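You operate a simulated robot arm through the tools that you are given. There is no shell and no other tool.

You run a simulated robot arm. Do the job below in one go: nothing can be reset, and whatever is moved stays where it is left.

## Task
Raise the screen basket, bin the purple rag ball and the short twig, and lower it. Where these are worked on the way, their far stop is far enough and under half their travel is too little: screen basket.

The check looks at the end state, three seconds after you hand in, the way a careful person would. Anything else that was tipped, shoved, dropped, spilled or broken makes it a failure.

## Robot
A 6-joint arm with a three-finger gripper, fixed in place. Base frame: the origin is at the foot of the arm, x ahead of it, y to its left, z up. Readings come in m, degrees, newtons and seconds.
Its first joint turns from -166.0 to 166.0 degrees. Payload 4.89 kg.
The TCP is the grasp point between the finger pads, 0.03 m short of the fingertips. In the tool frame z runs along the fingers and y along their closing line. The gripper opens to 0.164 m. The gripper's body begins 0.125 m behind the TCP.
Orientation is that of the tool frame in the base frame, as [roll, pitch, yaw] about the fixed x, y, z axes, in that order (R = Rz(yaw) Ry(pitch) Rx(roll)). With the fingers straight down and closing along the base's y, the tool's x points along the base's -x, its y along +y and its z along -z.

## Interface
- The arm moves only by the tool move_arm. Its argument "deltas" is a list of rows, each an object (a shift or turn left out is 0, a gripper value left out holds the last) with "delta_pos": the shift along the tool's x, y, z in m, a list of three; "angular": the turn, a rotation vector about the tool's x, y, z in degrees, a list of three; "jaw": the gripper command, from -1 (shut) to 1 (fully open), values between in proportion. In form: [{"delta_pos": [tx, ty, tz], "angular": [rx, ry, rz], "jaw": jaw}, ...]. A call has 1 to 20 rows; each row shifts and turns the commanded pose from where the row before left it, along the tool's axes as they then stand. Rows are played at 5 a second. More than 0.05 m and 8.6 degrees between two rows, or a gripper value outside its range, and nothing of the call is played. A pose out of reach is approached as far as the arm can. The call stops where the force on the tool passes 70 N (or 10 N more than at its start, if that is more) or the arm is blocked; 0.2 s more then pass. The fingers move at their own pace (about 0.108 m/s each) and stop on an object; they squeeze with about 40 N. The grip force told is the motor's: it shows also when the fingers shut on nothing. Time passes only in rows, and 0.2 s behind the last, so rows that do not move let the fingers close. It gives the time, the measured TCP pose, the force on the tool (base axes), the opening and the grip force at its end, in the units of the frame above (readings bear some noise), with the torque about the TCP (base axes, N m) and any sound that the robot's microphone picked up.
- Cameras (640 x 400 px; columns grow to the right, rows downward): "scene" is fixed at [0.4003, 0.6474, 1.5629]; the picture's right is [-0.75, -0.66, 0.00], its down [-0.64, 0.72, -0.25] and it looks along [0.17, -0.19, -0.97] (base axes); focal length 220 px, centre (320, 200). "wrist" rides on the gripper at [0.076, -0.002, -0.152] in the tool frame; the picture's right is [0.02, 1.00, 0.00], its down [-0.88, 0.02, -0.47] and it looks along [-0.47, 0.01, 0.88] (tool axes); focal length 247 px, centre (320, 200). There is no depth. A picture from a camera that has moved, and an enlarged one, comes with that camera's place and axes in the base frame and with its lens.
- camera(camera): a new picture of that camera. No time passes.
- raise_lower(by): slides the trunk up (or, below 0, down) by that many m; the arm rides with it, the base frame stays. It gives what a move gives, with no picture.
- zoom(camera, box): a new picture of the part [left, top, right, bottom] of that camera's present view, enlarged. No time passes.
- job_done(): hands the job in; it is judged then, once.

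Nothing tells you positions but the pictures and the camera data. Unless the task says otherwise, let go and move clear before handing in.

The tools are called after ">>>" as name(argument=value, ...) on one line, values as JSON. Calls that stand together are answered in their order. move_arm: Moves the arm, as the interface text tells. Its arguments: {"type":"object","properties":{"deltas":{"type":"array"}},"required":["deltas"]} The other tools are called the same way: raise_lower (by) slides the trunk up or down; camera (camera) takes a picture; zoom (camera, box) takes an enlarged picture of a part of a camera's view; job_done () hands the job in.

At the start:

```text
time: 0.0
position: [0.3556, 0.4702, 1.2218]
orientation: [180.0, 0.0, -180.0]
wrist_force: [-0.1, 0.3, 0.1]
wrist_torque: [0.03, -0.01, 0.0]
width: 0.1642
gripper_force: 0.1
trunk travel left (down, up): [-0.175, 0.215]
```

scene: 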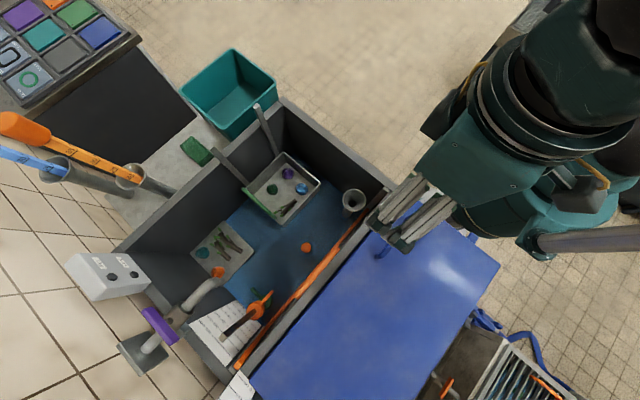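
wrist: 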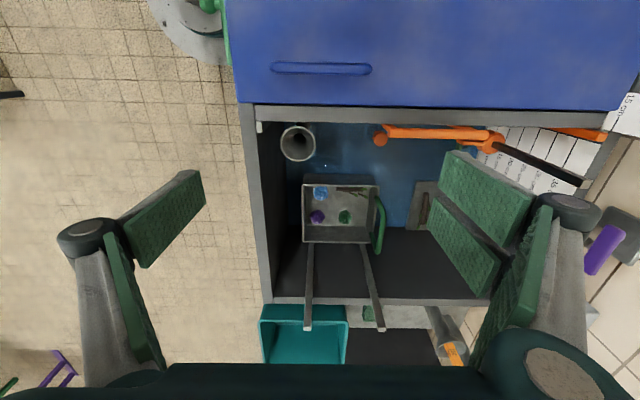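

I see a tank with water (blue), a screen basket hanging or sliding on two rails, a teal bin outside the tank, and several other objects. I'll look closer before moving.

>>> zoom(camera="scene", box=[160, 40, 400, 190])

>>> zoom(camera="scene", box=[220, 130, 340, 230])

>>> zoom(camera="scene", box=[60, 200, 320, 400])

>>> zoom(camera="wrist", box=[240, 100, 480, 360])

```text
2.67 times, centred on (280, 115) of scene
camera zoom: at [0.4003, 0.6474, 1.5629], right [-0.75, -0.66, 0.0], down [-0.64, 0.72, -0.25], along [0.17, -0.19, -0.97], focal length 586 px, centre (427, 427)
```

zoom: 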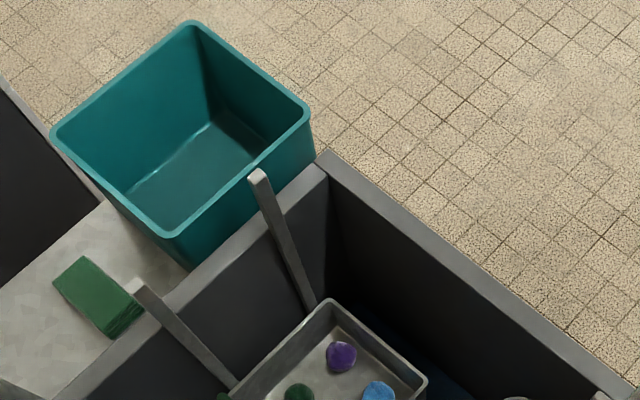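

```text
4.00 times, centred on (280, 180) of scene
camera zoom: at [0.4003, 0.6474, 1.5629], right [-0.75, -0.66, 0.0], down [-0.64, 0.72, -0.25], along [0.17, -0.19, -0.97], focal length 880 px, centre (480, 280)
```

zoom: 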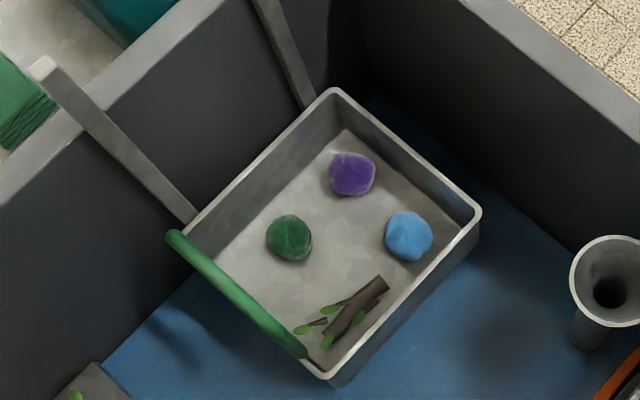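

```text
2.00 times, centred on (190, 300) of scene
camera zoom: at [0.4003, 0.6474, 1.5629], right [-0.75, -0.66, 0.0], down [-0.64, 0.72, -0.25], along [0.17, -0.19, -0.97], focal length 440 px, centre (580, 0)
```

zoom: 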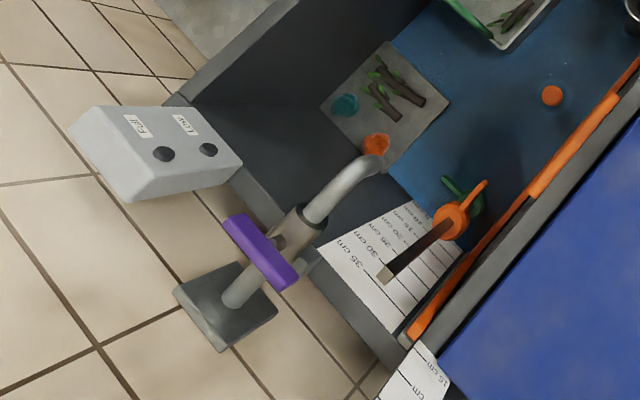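

```text
1.54 times, centred on (360, 230) of wrist
camera zoom: at [0.2803, 0.4679, 1.3744], right [-0.02, 1.0, 0.0], down [0.88, 0.02, 0.47], along [0.47, 0.01, -0.88], focal length 380 px, centre (258, 154)
```

zoom: 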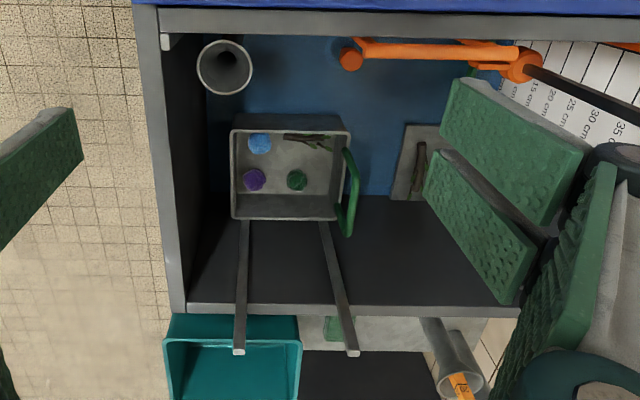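

The basket looks to be at about x 0.60–0.80, y 0.43–0.65, with its rim near z 0.71. It runs on two vertical rails at x≈0.8 and has a green handle on its +y side. The teal bin is at about x 0.88–1.10, y 0.33–0.55, rim z≈0.95. I'll move the wrist camera to see the handle better.

>>> move_arm(deltas=[{"delta_pos": [-0.04, 0.03, 0]}, {"delta_pos": [-0.04, 0.03, 0]}, {"delta_pos": [-0.04, 0.03, 0]}, {"delta_pos": [0, 0.03, 0]}, {"delta_pos": [0, 0, 0]}])

>>> camera(camera="wrist")

>>> camera(camera="scene")

```text
time: 1.2
position: [0.4758, 0.5901, 1.2226]
orientation: [179.9, 0.0, -180.0]
wrist_force: [1.1, -0.3, -0.3]
wrist_torque: [-0.05, 0.15, 0.04]
width: 0.164
gripper_force: 0.0
trunk travel left (down, up): [-0.175, 0.215]
```

```text
taken
camera wrist: at [0.4009, 0.5879, 1.3745], right [-0.02, 1.0, 0.0], down [0.88, 0.02, 0.47], along [0.47, 0.01, -0.88], focal length 247 px, centre (320, 200)
```

wrist: 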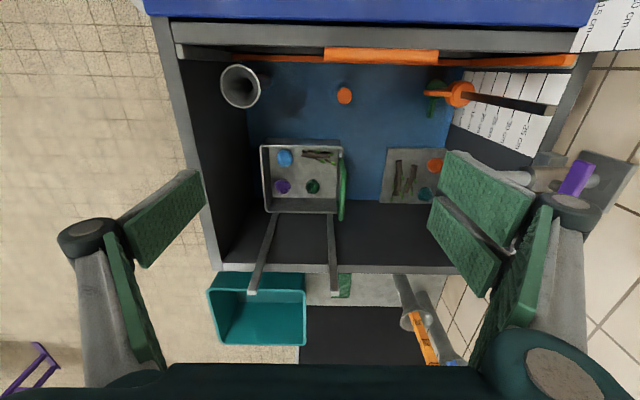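

```text
taken
```

scene: 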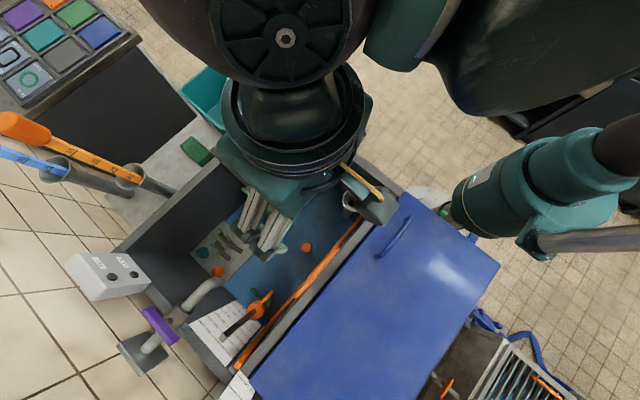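

The basket and its green handle are both in the wrist view now. I'll zoom in on them.

>>> zoom(camera="wrist", box=[230, 120, 390, 240])

>>> zoom(camera="wrist", box=[200, 180, 420, 360])

```text
3.33 times, centred on (310, 180) of wrist
camera zoom: at [0.4009, 0.5879, 1.3745], right [-0.02, 1.0, 0.0], down [0.88, 0.02, 0.47], along [0.47, 0.01, -0.88], focal length 823 px, centre (353, 267)
```

zoom: 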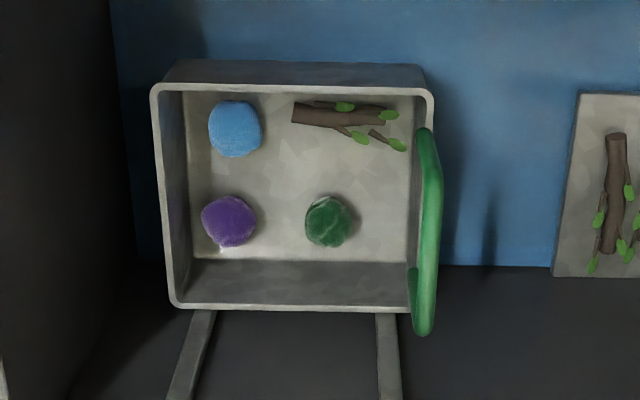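

```text
2.22 times, centred on (310, 270) of wrist
camera zoom: at [0.4009, 0.5879, 1.3745], right [-0.02, 1.0, 0.0], down [0.88, 0.02, 0.47], along [0.47, 0.01, -0.88], focal length 549 px, centre (342, 44)
```

zoom: 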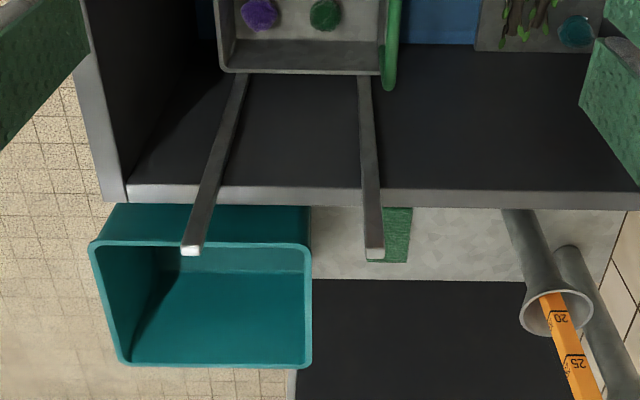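

>>> zoom(camera="wrist", box=[295, 140, 345, 175])

>>> zoom(camera="wrist", box=[325, 145, 355, 220])

>>> zoom(camera="wrist", box=[380, 140, 450, 210])

```text
11.43 times, centred on (320, 158) of wrist
camera zoom: at [0.4009, 0.5879, 1.3745], right [-0.02, 1.0, 0.0], down [0.88, 0.02, 0.47], along [0.47, 0.01, -0.88], focal length 2823 px, centre (320, 686)
```

zoom: 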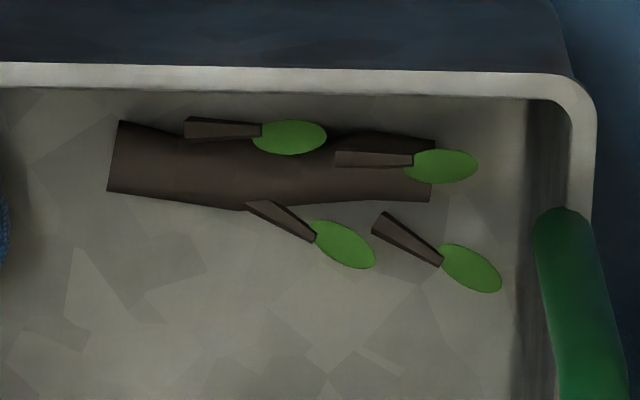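

```text
5.33 times, centred on (340, 182) of wrist
camera zoom: at [0.4009, 0.5879, 1.3745], right [-0.02, 1.0, 0.0], down [0.88, 0.02, 0.47], along [0.47, 0.01, -0.88], focal length 1317 px, centre (213, 293)
```

zoom: 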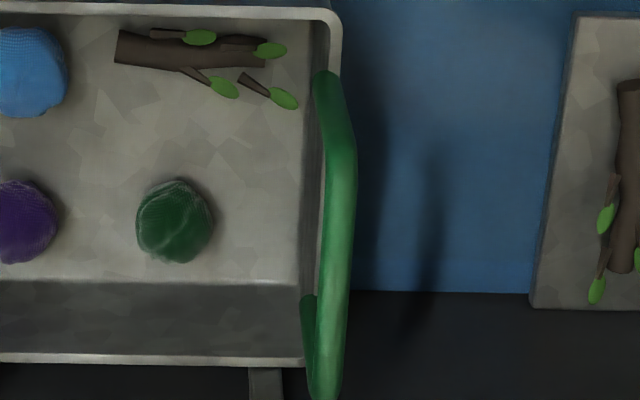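

```text
5.71 times, centred on (415, 175) of wrist
camera zoom: at [0.4009, 0.5879, 1.3745], right [-0.02, 1.0, 0.0], down [0.88, 0.02, 0.47], along [0.47, 0.01, -0.88], focal length 1411 px, centre (-223, 343)
```

zoom: 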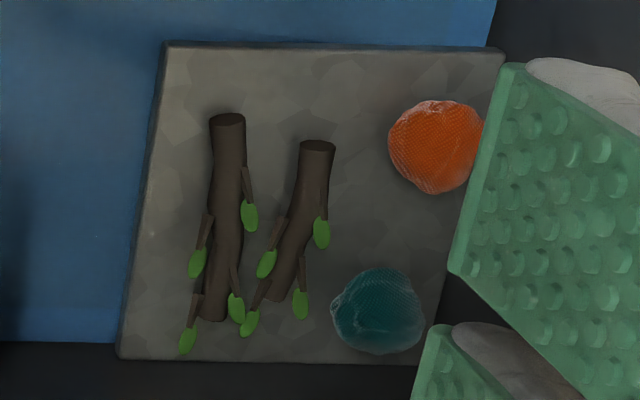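

The handle looks like an upright inverted U. I put its top bar along x (about 0.625 to 0.76) at y≈0.652, z≈0.81. I'll move above it and look again at closer range.

>>> move_arm(deltas=[{"delta_pos": [-0.034, 0.0103, 0.02]}, {"delta_pos": [-0.034, 0.0103, 0.02]}, {"delta_pos": [-0.034, 0.0103, 0.02]}, {"delta_pos": [-0.034, 0.0103, 0.02]}, {"delta_pos": [-0.034, 0.0103, 0.02]}, {"delta_pos": [-0.034, 0.0103, 0.02]}, {"delta_pos": [0, 0, 0]}])

>>> camera(camera="wrist")

>>> camera(camera="scene")

```text
time: 2.8
position: [0.6798, 0.6498, 1.1009]
orientation: [180.0, 0.1, -180.0]
wrist_force: [0.3, 1.2, -0.7]
wrist_torque: [-0.05, 0.1, -0.02]
width: 0.1641
gripper_force: 0.0
trunk travel left (down, up): [-0.175, 0.215]
```

```text
taken
camera wrist: at [0.6044, 0.6478, 1.2538], right [-0.02, 1.0, 0.0], down [0.88, 0.02, 0.47], along [0.47, 0.01, -0.88], focal length 247 px, centre (320, 200)
```

wrist: 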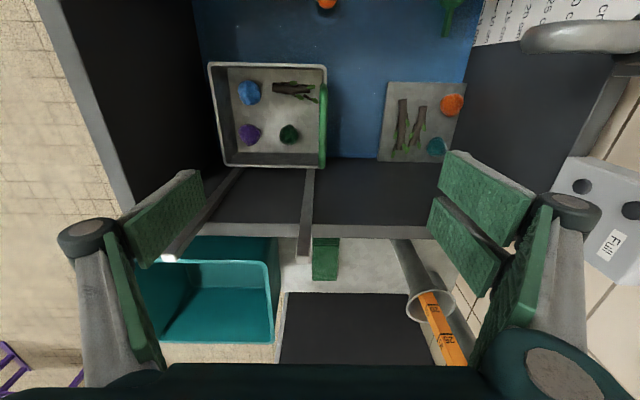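

```text
taken
```

scene: 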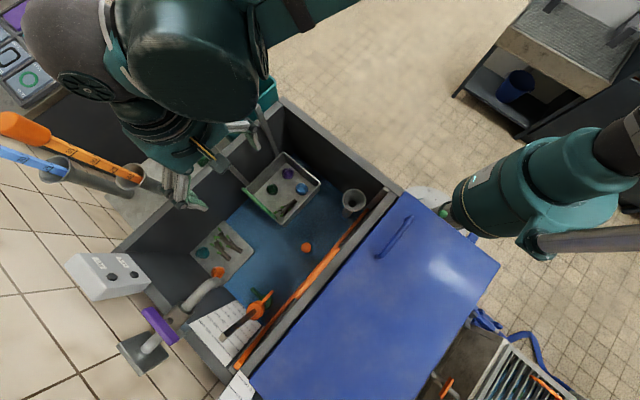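

>>> zoom(camera="wrist", box=[200, 50, 360, 190])

>>> zoom(camera="wrist", box=[290, 70, 350, 180])

>>> zoom(camera="wrist", box=[140, 150, 360, 290])

```text
2.86 times, centred on (280, 120) of wrist
camera zoom: at [0.6044, 0.6478, 1.2538], right [-0.02, 1.0, 0.0], down [0.88, 0.02, 0.47], along [0.47, 0.01, -0.88], focal length 706 px, centre (434, 429)
```

zoom: 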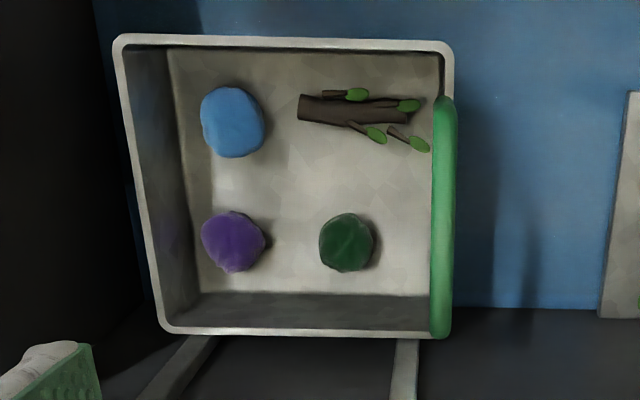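

```text
3.64 times, centred on (320, 125) of wrist
camera zoom: at [0.6044, 0.6478, 1.2538], right [-0.02, 1.0, 0.0], down [0.88, 0.02, 0.47], along [0.47, 0.01, -0.88], focal length 898 px, centre (320, 473)
```

zoom: 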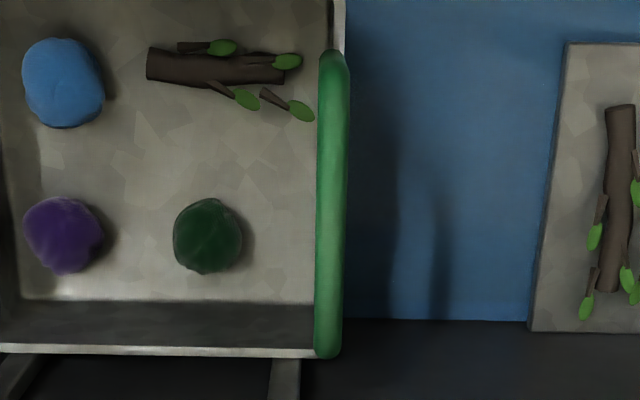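

```text
2.86 times, centred on (250, 220) of wrist
camera zoom: at [0.6044, 0.6478, 1.2538], right [-0.02, 1.0, 0.0], down [0.88, 0.02, 0.47], along [0.47, 0.01, -0.88], focal length 706 px, centre (520, 143)
```

zoom: 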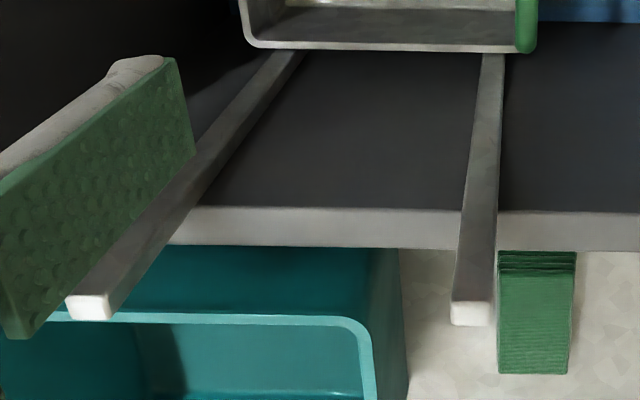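

Triangulating from two wrist views gives a handle bar at y≈0.655, z≈0.785, x≈0.635–0.775. The rails are at x≈0.832 with tops near z 1.0. I'll come down above the handle and check again.

>>> move_arm(deltas=[{"delta_pos": [-0.01, 0.0025, 0.04], "jaw": 0.0}, {"delta_pos": [-0.01, 0.0025, 0.04]}, {"delta_pos": [0, 0, 0.04]}, {"delta_pos": [0, 0, 0.04]}, {"delta_pos": [0, 0, 0]}])

>>> camera(camera="wrist")

>>> camera(camera="scene")

```text
time: 4.0
position: [0.6971, 0.6572, 0.9411]
orientation: [180.0, 0.1, 180.0]
wrist_force: [0.4, 0.0, -2.0]
wrist_torque: [-0.02, 0.06, 0.03]
width: 0.0819
gripper_force: 0.0
trunk travel left (down, up): [-0.175, 0.215]
```

```text
taken
camera wrist: at [0.6228, 0.6539, 1.0939], right [-0.02, 1.0, 0.0], down [0.88, 0.02, 0.47], along [0.47, 0.01, -0.88], focal length 247 px, centre (320, 200)
```

wrist: 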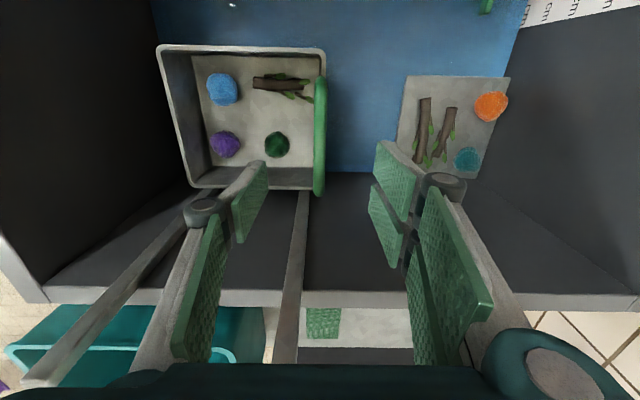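

```text
taken
```

scene: 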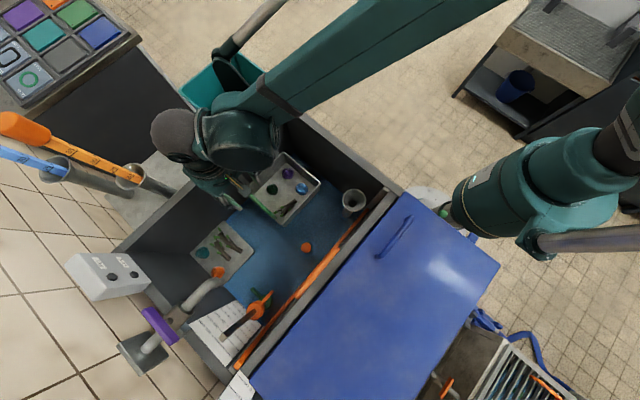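

>>> move_arm(deltas=[{"delta_pos": [0, 0, 0.033]}, {"delta_pos": [0, 0, 0.033]}, {"delta_pos": [0, 0, 0.033]}, {"delta_pos": [0, 0, 0.033]}, {"delta_pos": [0, 0, 0.033]}, {"delta_pos": [0, 0, 0]}])

>>> camera(camera="wrist")

>>> camera(camera="scene")

```text
time: 5.4
position: [0.6992, 0.6565, 0.7772]
orientation: [180.0, 0.0, 180.0]
wrist_force: [0.3, -0.8, 0.7]
wrist_torque: [-0.01, 0.0, -0.02]
width: 0.082
gripper_force: 0.1
trunk travel left (down, up): [-0.175, 0.215]
```

```text
taken
camera wrist: at [0.6238, 0.6547, 0.9286], right [-0.02, 1.0, 0.0], down [0.88, 0.02, 0.47], along [0.47, 0.01, -0.88], focal length 247 px, centre (320, 200)
```

wrist: 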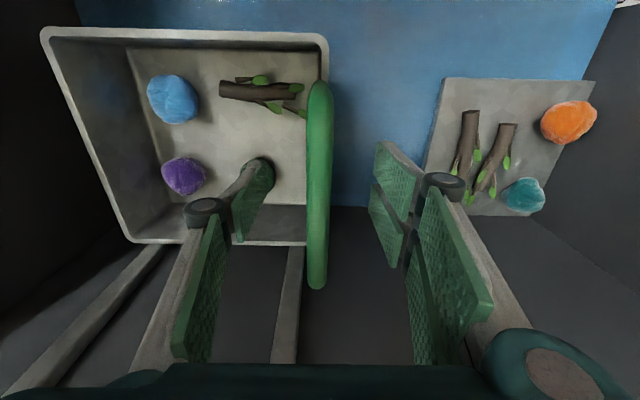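

```text
taken
```

scene: 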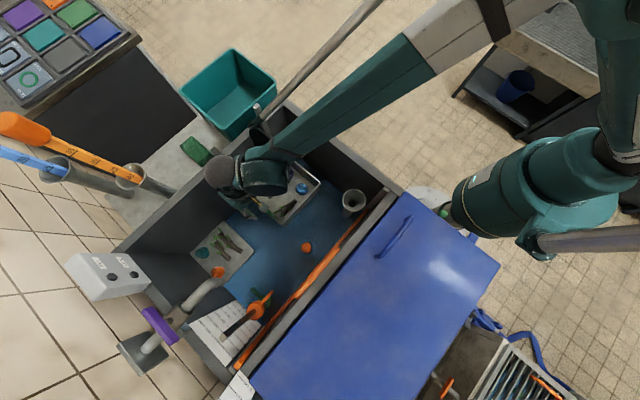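

>>> zoom(camera="scene", box=[180, 60, 340, 220])

>>> zoom(camera="wrist", box=[180, 60, 460, 380])

```text
2.50 times, centred on (260, 140) of scene
camera zoom: at [0.4003, 0.6474, 1.5629], right [-0.75, -0.66, 0.0], down [-0.64, 0.72, -0.25], along [0.17, -0.19, -0.97], focal length 550 px, centre (470, 350)
```

zoom: 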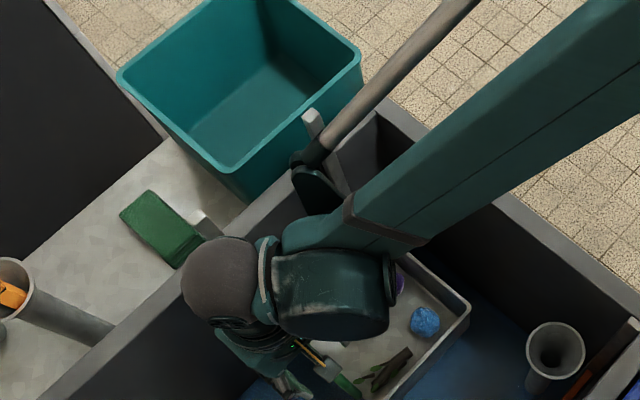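

```text
1.25 times, centred on (320, 220) of wrist
camera zoom: at [0.6238, 0.6547, 0.9286], right [-0.02, 1.0, 0.0], down [0.88, 0.02, 0.47], along [0.47, 0.01, -0.88], focal length 309 px, centre (320, 175)
```

zoom: 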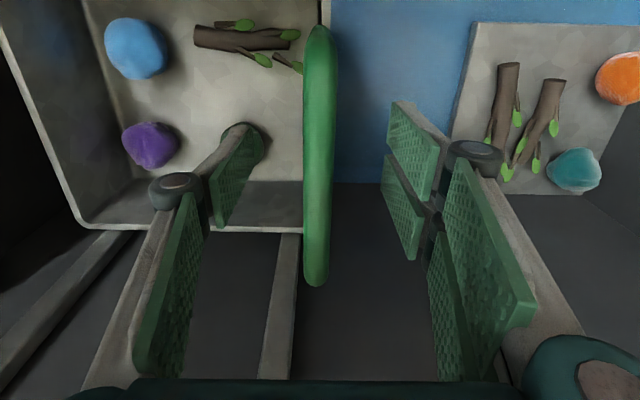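

The handle bar is between the open fingers at about TCP height, and no force is showing. I'll close on it.

>>> move_arm(deltas=[{"jaw": -1}, {"jaw": -1}, {"jaw": -1}, {"jaw": -1}])

>>> camera(camera="wrist")

```text
time: 6.4
position: [0.6992, 0.6561, 0.7773]
orientation: [-180.0, 0.0, -180.0]
wrist_force: [-5.9, -17.2, -5.0]
wrist_torque: [0.17, 0.2, 0.04]
width: 0.0137
gripper_force: 45.2
trunk travel left (down, up): [-0.175, 0.215]
```

```text
taken
camera wrist: at [0.6238, 0.654, 0.9291], right [-0.02, 1.0, 0.0], down [0.88, 0.02, 0.47], along [0.47, 0.01, -0.88], focal length 247 px, centre (320, 200)
```

wrist: 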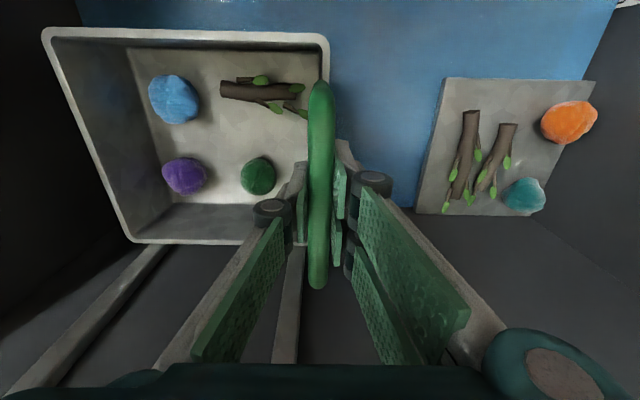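

The grip is holding at 13.7 mm width. I'll lift slowly and watch the forces.

>>> move_arm(deltas=[{"delta_pos": [0, -0.001, 0]}, {"delta_pos": [0, 0, -0.01]}, {"delta_pos": [0, 0, -0.01]}, {"delta_pos": [0, 0, -0.01]}, {"delta_pos": [0, 0, 0]}])

>>> camera(camera="wrist")

```text
time: 7.6
position: [0.6987, 0.6555, 0.8098]
orientation: [180.0, 0.0, -179.9]
wrist_force: [-28.5, -1.2, -2.2]
wrist_torque: [0.0, -0.12, -0.12]
width: 0.0136
gripper_force: 44.9
trunk travel left (down, up): [-0.175, 0.215]
```

```text
taken
camera wrist: at [0.6239, 0.6537, 0.9607], right [-0.02, 1.0, 0.0], down [0.88, 0.02, 0.47], along [0.47, 0.01, -0.88], focal length 247 px, centre (320, 200)
```

wrist: 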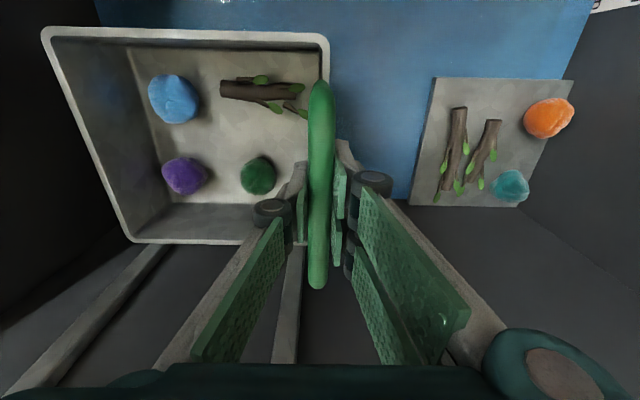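

The basket is rising with the gripper. I'll ease the sideways load a little and keep lifting.

>>> move_arm(deltas=[{"delta_pos": [0.0015, 0, -0.012]}, {"delta_pos": [0, 0, -0.012]}, {"delta_pos": [0, 0, -0.012]}, {"delta_pos": [0, 0, -0.012]}, {"delta_pos": [0, 0, 0]}])

```text
time: 8.8
position: [0.6984, 0.6567, 0.855]
orientation: [-180.0, 0.1, 179.9]
wrist_force: [10.6, 13.9, 3.2]
wrist_torque: [-0.12, -0.23, 0.03]
width: 0.0139
gripper_force: 45.1
trunk travel left (down, up): [-0.175, 0.215]
```

>>> move_arm(deltas=[{"delta_pos": [-0.0005, 0, -0.012]}, {"delta_pos": [0, 0, -0.012]}, {"delta_pos": [0, 0, -0.012]}, {"delta_pos": [0, 0, -0.012]}, {"delta_pos": [0, 0, 0]}])

>>> camera(camera="scene")

```text
time: 10.0
position: [0.6983, 0.6552, 0.9021]
orientation: [179.9, 0.0, 180.0]
wrist_force: [6.8, 1.7, 0.6]
wrist_torque: [-0.04, 0.02, 0.01]
width: 0.0137
gripper_force: 45.0
trunk travel left (down, up): [-0.175, 0.215]
```

```text
taken
```

scene: 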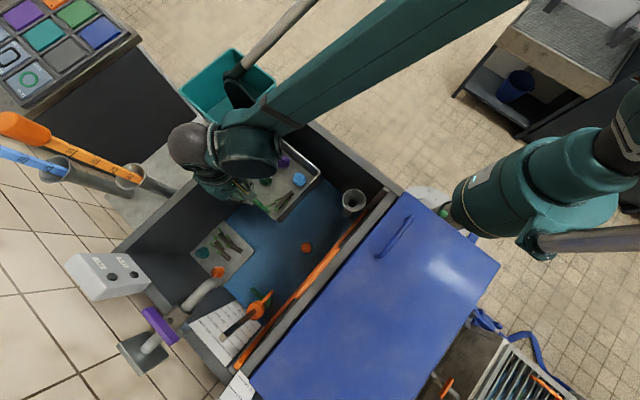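

The basket is up about 0.125 m with low force. I'll go on until it reaches the stop.

>>> move_arm(deltas=[{"delta_pos": [0, 0, -0.012]}, {"delta_pos": [0, 0, -0.012]}, {"delta_pos": [0, 0, -0.012]}, {"delta_pos": [0, 0, -0.012]}, {"delta_pos": [0, 0, 0]}])

```text
time: 11.2
position: [0.698, 0.6568, 0.9512]
orientation: [180.0, 0.0, -180.0]
wrist_force: [5.9, -1.5, -1.0]
wrist_torque: [0.03, 0.23, 0.03]
width: 0.0136
gripper_force: 45.0
trunk travel left (down, up): [-0.175, 0.215]
```

>>> move_arm(deltas=[{"delta_pos": [0, 0, -0.01]}, {"delta_pos": [0, 0, -0.01]}, {"delta_pos": [0, 0, -0.01]}, {"delta_pos": [0, 0, -0.01]}, {"delta_pos": [0, 0, 0]}])

>>> camera(camera="wrist")

```text
time: 12.4
position: [0.6989, 0.6565, 0.9911]
orientation: [180.0, 0.1, 179.9]
wrist_force: [2.7, -12.6, -1.1]
wrist_torque: [0.07, 0.48, -0.03]
width: 0.0139
gripper_force: 44.8
trunk travel left (down, up): [-0.175, 0.215]
```

```text
taken
camera wrist: at [0.6241, 0.6539, 1.1441], right [-0.02, 1.0, 0.0], down [0.88, 0.02, 0.47], along [0.47, 0.01, -0.88], focal length 247 px, centre (320, 200)
```

wrist: 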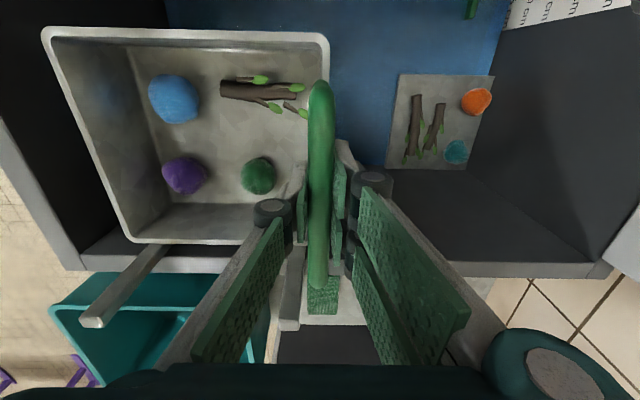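

>>> move_arm(deltas=[{"delta_pos": [0, 0, -0.008]}, {"delta_pos": [0, 0, -0.008]}, {"delta_pos": [0, 0, -0.008]}, {"delta_pos": [0, 0, -0.008]}, {"delta_pos": [0, 0, 0]}])

```text
time: 13.6
position: [0.6989, 0.6556, 1.0241]
orientation: [-180.0, 0.0, -180.0]
wrist_force: [11.6, -8.2, -4.1]
wrist_torque: [0.05, -0.64, 0.03]
width: 0.0137
gripper_force: 44.9
trunk travel left (down, up): [-0.175, 0.215]
```

>>> move_arm(deltas=[{"delta_pos": [0, 0, -0.006]}, {"delta_pos": [0, 0, -0.006]}, {"delta_pos": [0, 0, -0.006]}, {"delta_pos": [0, 0, -0.006]}, {"delta_pos": [0, 0, 0]}])

>>> camera(camera="wrist")

>>> camera(camera="scene")

```text
time: 14.8
position: [0.699, 0.6566, 1.0471]
orientation: [-180.0, 0.0, 180.0]
wrist_force: [19.6, -4.6, -4.1]
wrist_torque: [0.05, 0.26, 0.01]
width: 0.0138
gripper_force: 45.5
trunk travel left (down, up): [-0.175, 0.215]
```

```text
taken
camera wrist: at [0.6241, 0.6539, 1.199], right [-0.02, 1.0, 0.0], down [0.88, 0.02, 0.47], along [0.47, 0.01, -0.88], focal length 247 px, centre (320, 200)
```

wrist: 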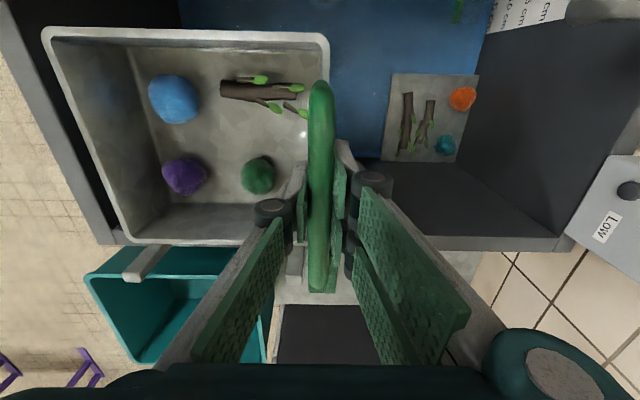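

```text
taken
```

scene: 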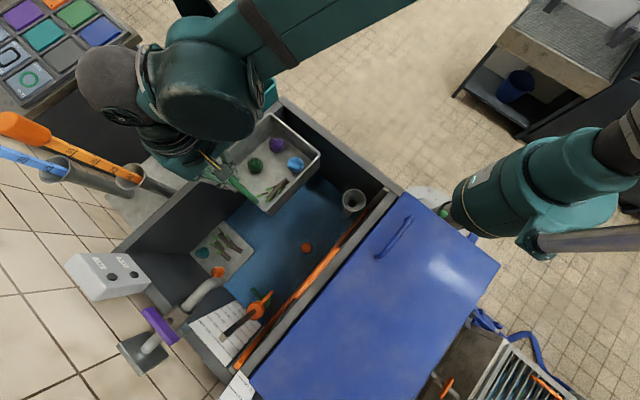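

>>> move_arm(deltas=[{"delta_pos": [-0.001, 0, -0.005]}, {"delta_pos": [0, 0, -0.005]}, {"delta_pos": [0, 0, -0.005]}, {"delta_pos": [0, 0, -0.005]}, {"delta_pos": [0, 0, 0]}])

>>> camera(camera="wrist")

```text
time: 16.0
position: [0.6978, 0.6562, 1.0672]
orientation: [-180.0, 0.0, -180.0]
wrist_force: [-3.3, -2.2, -3.8]
wrist_torque: [0.04, 1.22, -0.04]
width: 0.0134
gripper_force: 45.1
trunk travel left (down, up): [-0.175, 0.215]
```

```text
taken
camera wrist: at [0.6241, 0.6538, 1.2187], right [-0.02, 1.0, 0.0], down [0.88, 0.02, 0.47], along [0.47, 0.01, -0.88], focal length 247 px, centre (320, 200)
```

wrist: 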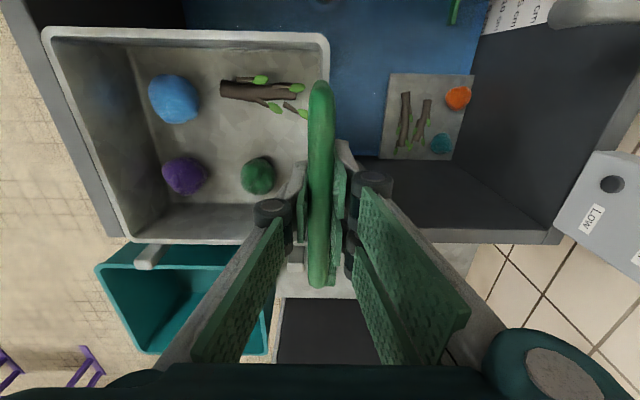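

>>> move_arm(deltas=[{"delta_pos": [0, 0, -0.004]}, {"delta_pos": [0, 0, -0.004]}, {"delta_pos": [0, 0, -0.004]}, {"delta_pos": [0, 0, 0]}])

>>> camera(camera="wrist")

```text
time: 17.0
position: [0.7008, 0.657, 1.0775]
orientation: [180.0, 0.1, 180.0]
wrist_force: [-13.1, -8.4, -27.0]
wrist_torque: [0.09, -0.09, -0.02]
width: 0.0139
gripper_force: 45.0
trunk travel left (down, up): [-0.175, 0.215]
```

```text
taken
camera wrist: at [0.625, 0.654, 1.2306], right [-0.02, 1.0, 0.0], down [0.88, 0.02, 0.47], along [0.47, 0.01, -0.88], focal length 247 px, centre (320, 200)
```

wrist: 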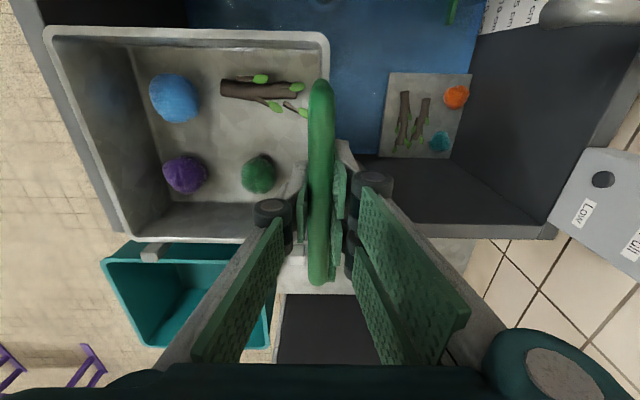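

The lift met the upper stop at about 0.30 m of travel, with −27 N on z. While moving, the basket showed almost no load, so it should hold its place. I'll unload a little and open the fingers slightly to check that it stays.

>>> move_arm(deltas=[{"delta_pos": [0, 0, 0.0015]}, {"jaw": -0.7}, {"jaw": -0.7}])

>>> camera(camera="wrist")

```text
time: 17.8
position: [0.6996, 0.6571, 1.078]
orientation: [-180.0, -0.1, 180.0]
wrist_force: [0.6, 0.6, -0.2]
wrist_torque: [0.0, -0.01, 0.0]
width: 0.0244
gripper_force: 0.1
trunk travel left (down, up): [-0.175, 0.215]
```

```text
taken
camera wrist: at [0.6242, 0.6544, 1.2304], right [-0.02, 1.0, 0.0], down [0.88, 0.02, 0.47], along [0.47, 0.01, -0.88], focal length 247 px, centre (320, 200)
```

wrist: 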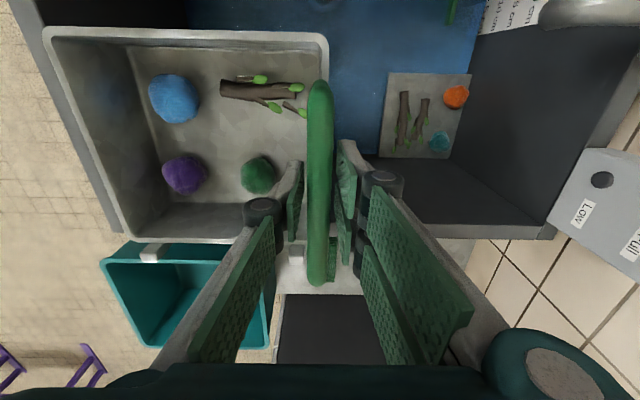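

The basket is holding at the top stop. I'll open the fingers wider, rise clear of the handle, and look at the contents.

>>> move_arm(deltas=[{"jaw": 0.0}, {"jaw": 0.0}, {"delta_pos": [0, 0, -0.03]}, {"delta_pos": [0, 0, -0.04]}, {"delta_pos": [0, 0, -0.04]}, {"delta_pos": [0, 0, 0]}])

>>> camera(camera="wrist")

>>> camera(camera="scene")

```text
time: 19.2
position: [0.7, 0.6549, 1.1886]
orientation: [-180.0, 0.0, -180.0]
wrist_force: [-0.9, 0.3, 0.3]
wrist_torque: [0.07, -0.08, -0.05]
width: 0.082
gripper_force: 0.1
trunk travel left (down, up): [-0.175, 0.215]
```

```text
taken
camera wrist: at [0.6247, 0.6535, 1.3408], right [-0.02, 1.0, 0.0], down [0.88, 0.02, 0.47], along [0.47, 0.01, -0.88], focal length 247 px, centre (320, 200)
```

wrist: 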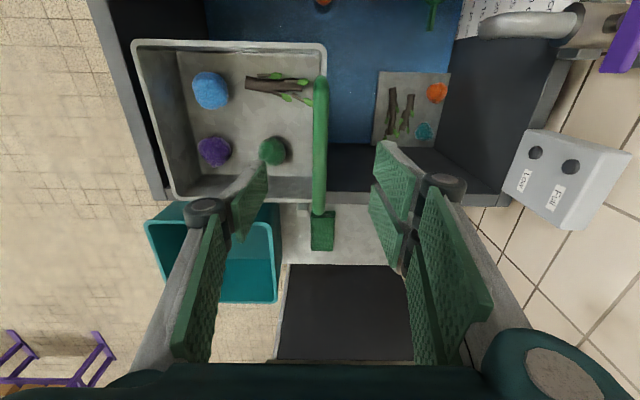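

```text
taken
```

scene: 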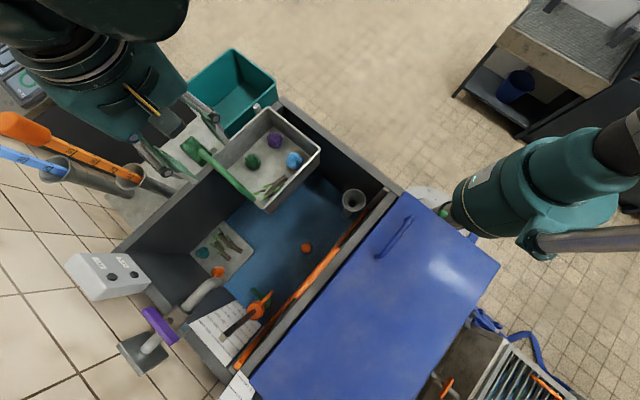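

The basket is staying up. I'll zoom in to get accurate positions for the contents.

>>> zoom(camera="scene", box=[200, 90, 330, 220])

>>> zoom(camera="wrist", box=[120, 30, 340, 210])

```text
3.08 times, centred on (265, 155) of scene
camera zoom: at [0.4003, 0.6474, 1.5629], right [-0.75, -0.66, 0.0], down [-0.64, 0.72, -0.25], along [0.17, -0.19, -0.97], focal length 677 px, centre (489, 338)
```

zoom: 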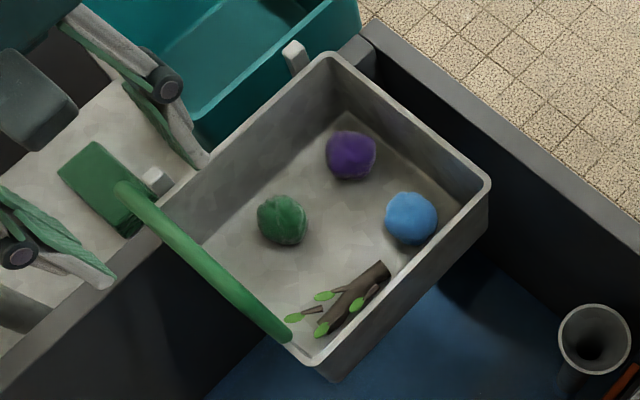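

```text
2.22 times, centred on (230, 120) of wrist
camera zoom: at [0.6247, 0.6535, 1.3408], right [-0.02, 1.0, 0.0], down [0.88, 0.02, 0.47], along [0.47, 0.01, -0.88], focal length 549 px, centre (520, 378)
```

zoom: 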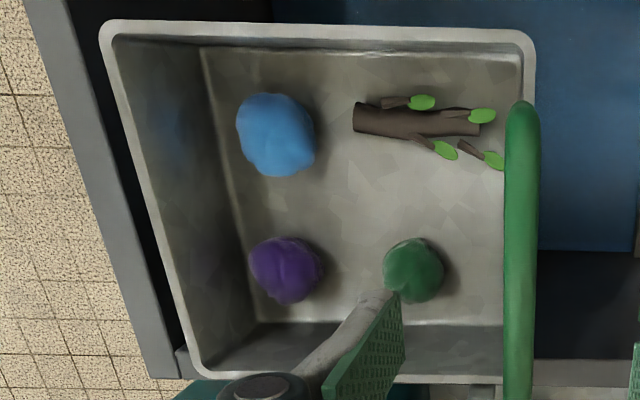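

I'll move over the purple ball, then turn the gripper so the fingers close along x, which gives the most room beside the ball. The camera will end up on the −y side, away from the handle.

>>> move_arm(deltas=[{"delta_pos": [-0.005, -0.04, -0.003]}, {"delta_pos": [-0.005, -0.04, -0.003]}, {"delta_pos": [-0.005, -0.04, -0.003]}, {"delta_pos": [-0.005, -0.04, -0.002]}, {"delta_pos": [0, -0.025, 0]}, {"delta_pos": [0, 0, 0]}])

>>> move_arm(deltas=[{"angular": [0, 0, -8.182]}, {"angular": [0, 0, -8.182]}, {"angular": [0, 0, -8.182]}, {"angular": [0, 0, -8.182]}, {"angular": [0, 0, -8.182]}, {"angular": [0, 0, -8.182]}, {"angular": [0, 0, -8.182]}, {"angular": [0, 0, -8.182]}, {"angular": [0, 0, -8.182]}, {"angular": [0, 0, -8.182]}, {"angular": [0, 0, -8.182]}, {"delta_pos": [0, 0, 0]}])

>>> camera(camera="wrist")

>>> camera(camera="scene")

```text
time: 20.6
position: [0.7178, 0.4718, 1.1975]
orientation: [180.0, 0.0, -180.0]
wrist_force: [0.5, 0.3, -0.2]
wrist_torque: [0.07, -0.01, 0.02]
width: 0.082
gripper_force: 0.0
trunk travel left (down, up): [-0.175, 0.215]
```

```text
time: 23.2
position: [0.7186, 0.4711, 1.1993]
orientation: [-180.0, 0.0, -89.9]
wrist_force: [0.3, -0.4, 0.0]
wrist_torque: [-0.02, 0.01, 0.01]
width: 0.0821
gripper_force: 0.1
trunk travel left (down, up): [-0.175, 0.215]
```

```text
taken
camera wrist: at [0.7227, 0.3941, 1.3505], right [-1.0, -0.02, 0.0], down [-0.02, 0.88, 0.47], along [-0.01, 0.47, -0.88], focal length 247 px, centre (320, 200)
```

wrist: 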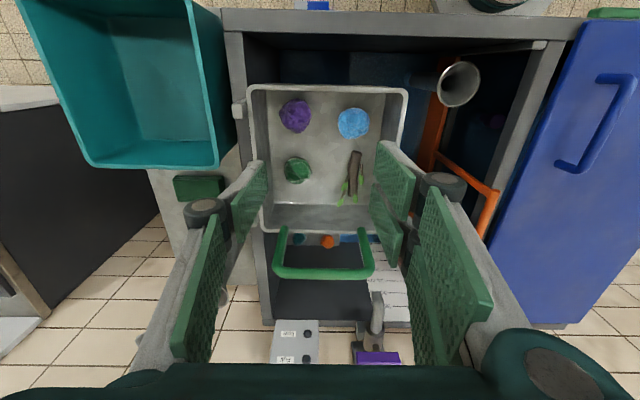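

```text
taken
```

scene: 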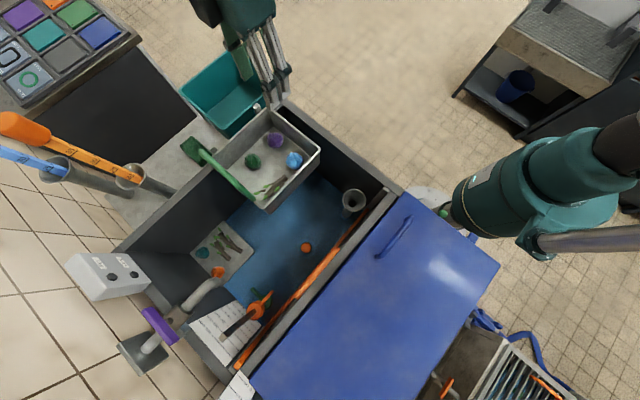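

>>> zoom(camera="wrist", box=[220, 70, 430, 250])

>>> zoom(camera="scene", box=[200, 90, 330, 220])

```text
2.22 times, centred on (325, 160) of wrist
camera zoom: at [0.7227, 0.3941, 1.3505], right [-1.0, -0.02, 0.0], down [-0.02, 0.88, 0.47], along [-0.01, 0.47, -0.88], focal length 549 px, centre (309, 289)
```

zoom: 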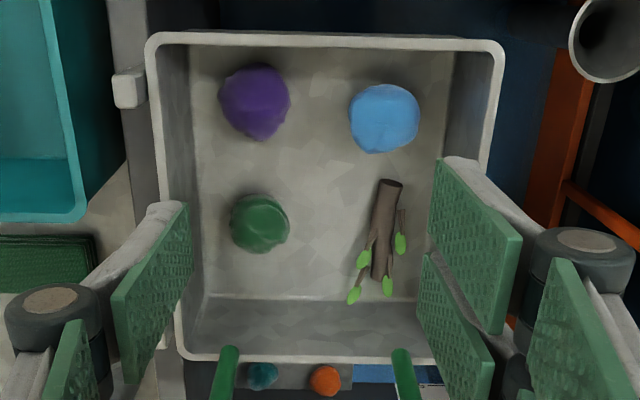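

```text
3.08 times, centred on (265, 155) of scene
camera zoom: at [0.4003, 0.6474, 1.5629], right [-0.75, -0.66, 0.0], down [-0.64, 0.72, -0.25], along [0.17, -0.19, -0.97], focal length 677 px, centre (489, 338)
```

zoom: 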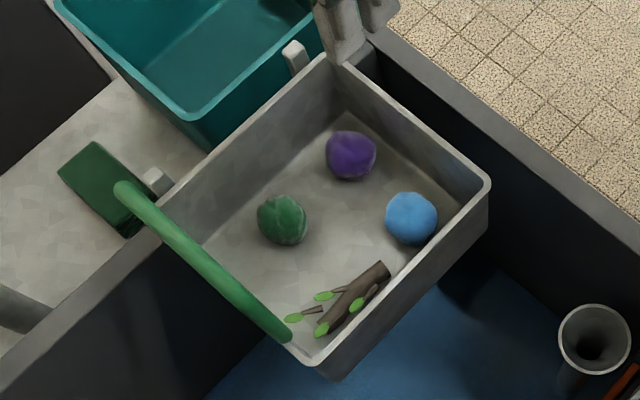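

I put the purple ball at about (0.761, 0.468, 0.907), radius 0.027. It's about 0.024 m from the back wall and only about 0.01 m from the low-y wall. I'll tilt the tool 12° so the rear finger leans away from the back wall, come to just above the rim, and look again.

>>> move_arm(deltas=[{"angular": [6, 0, 0], "jaw": -0.146}, {"angular": [6, 0, 0]}, {"delta_pos": [0.0008, 0.0053, 0.0386]}, {"delta_pos": [0.0008, 0.0053, 0.0386]}, {"delta_pos": [0.0008, 0.0053, 0.0386]}, {"delta_pos": [0.0007, 0.0053, 0.0385]}, {"delta_pos": [0, 0, 0]}])

>>> camera(camera="wrist")

>>> camera(camera="scene")

```text
time: 24.8
position: [0.7323, 0.4675, 1.0446]
orientation: [-168.0, -0.1, -90.0]
wrist_force: [0.9, 0.8, -0.1]
wrist_torque: [-0.05, 0.04, -0.07]
width: 0.0698
gripper_force: 0.1
trunk travel left (down, up): [-0.175, 0.215]
```

```text
taken
camera wrist: at [0.7034, 0.3908, 1.1928], right [-0.98, -0.02, -0.21], down [-0.12, 0.88, 0.46], along [0.17, 0.47, -0.86], focal length 247 px, centre (320, 200)
```

wrist: 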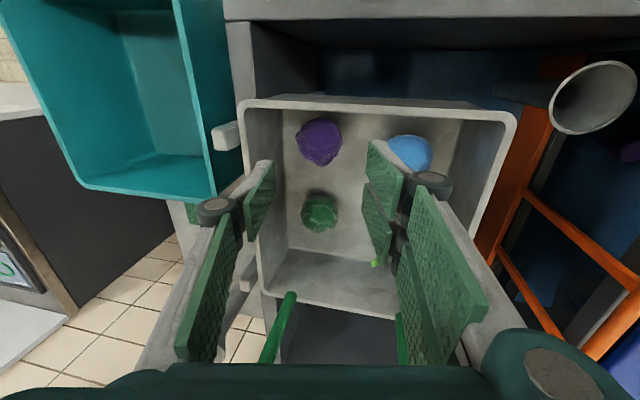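

```text
taken
```

scene: 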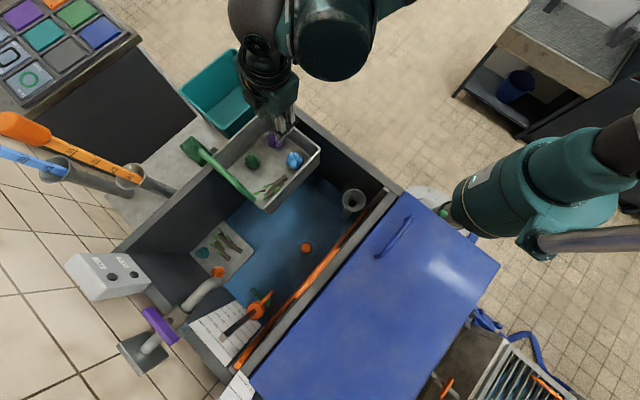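

>>> zoom(camera="wrist", box=[220, 80, 420, 240])

>>> zoom(camera="scene", box=[220, 60, 340, 220])

```text
2.50 times, centred on (320, 160) of wrist
camera zoom: at [0.7034, 0.3908, 1.1928], right [-0.98, -0.02, -0.21], down [-0.12, 0.88, 0.46], along [0.17, 0.47, -0.86], focal length 617 px, centre (320, 300)
```

zoom: 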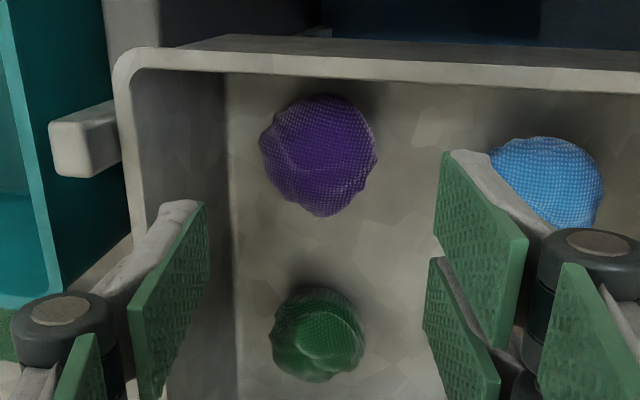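

```text
2.50 times, centred on (280, 140) of scene
camera zoom: at [0.4003, 0.6474, 1.5629], right [-0.75, -0.66, 0.0], down [-0.64, 0.72, -0.25], along [0.17, -0.19, -0.97], focal length 550 px, centre (420, 350)
```

zoom: 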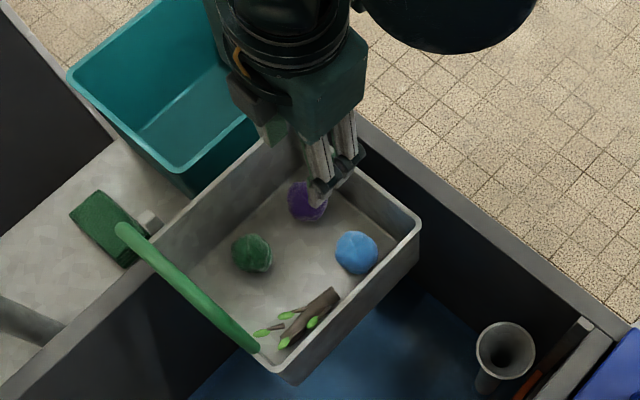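

The ball lines up with the tool axis, at x≈0.762, y≈0.468, and the back wall is at x≈0.815. I'll descend along the tool axis.

>>> move_arm(deltas=[{"delta_pos": [0, 0, 0.025]}, {"delta_pos": [0, 0, 0.025]}, {"delta_pos": [0, 0, 0.02]}, {"delta_pos": [0, 0, 0.02]}, {"delta_pos": [0, 0, 0]}])

>>> camera(camera="wrist")

>>> zoom(camera="scene", box=[220, 60, 340, 220])

```text
time: 26.0
position: [0.7507, 0.4674, 0.956]
orientation: [-168.0, 0.0, -90.0]
wrist_force: [-0.3, -0.4, -0.5]
wrist_torque: [-0.01, 0.0, -0.04]
width: 0.07
gripper_force: 0.0
trunk travel left (down, up): [-0.175, 0.215]
```

```text
taken
camera wrist: at [0.7212, 0.3912, 1.1054], right [-0.98, -0.02, -0.21], down [-0.12, 0.88, 0.46], along [0.17, 0.47, -0.86], focal length 247 px, centre (320, 200)
```

wrist: 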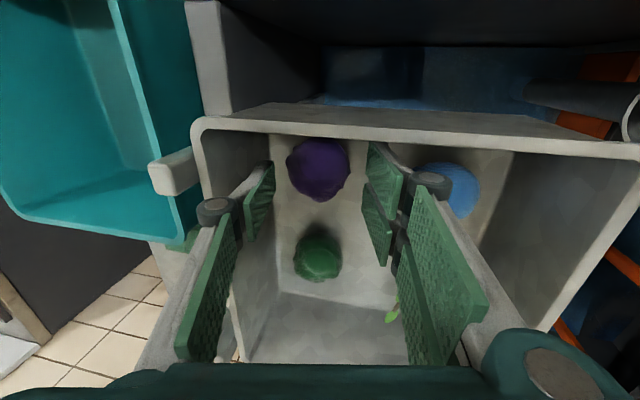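

```text
2.50 times, centred on (280, 140) of scene
camera zoom: at [0.4003, 0.6474, 1.5629], right [-0.75, -0.66, 0.0], down [-0.64, 0.72, -0.25], along [0.17, -0.19, -0.97], focal length 550 px, centre (420, 350)
```

zoom: 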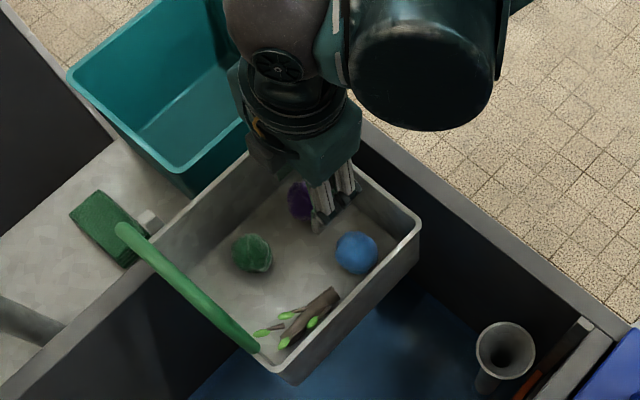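

>>> move_arm(deltas=[{"delta_pos": [0, 0, 0.01]}, {"delta_pos": [0, 0, 0.01]}, {"delta_pos": [0, 0, 0.009]}, {"delta_pos": [0, 0, 0]}])

>>> camera(camera="wrist")

```text
time: 27.0
position: [0.7548, 0.4684, 0.9268]
orientation: [-168.0, 0.0, -90.1]
wrist_force: [-0.1, -0.2, 0.5]
wrist_torque: [-0.01, -0.02, 0.02]
width: 0.0699
gripper_force: 0.0
trunk travel left (down, up): [-0.175, 0.215]
```

```text
taken
camera wrist: at [0.726, 0.3912, 1.0759], right [-0.98, -0.02, -0.21], down [-0.12, 0.88, 0.46], along [0.17, 0.47, -0.86], focal length 247 px, centre (320, 200)
```

wrist: 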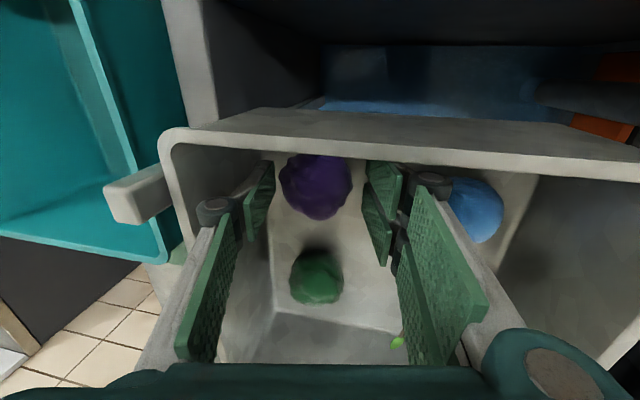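

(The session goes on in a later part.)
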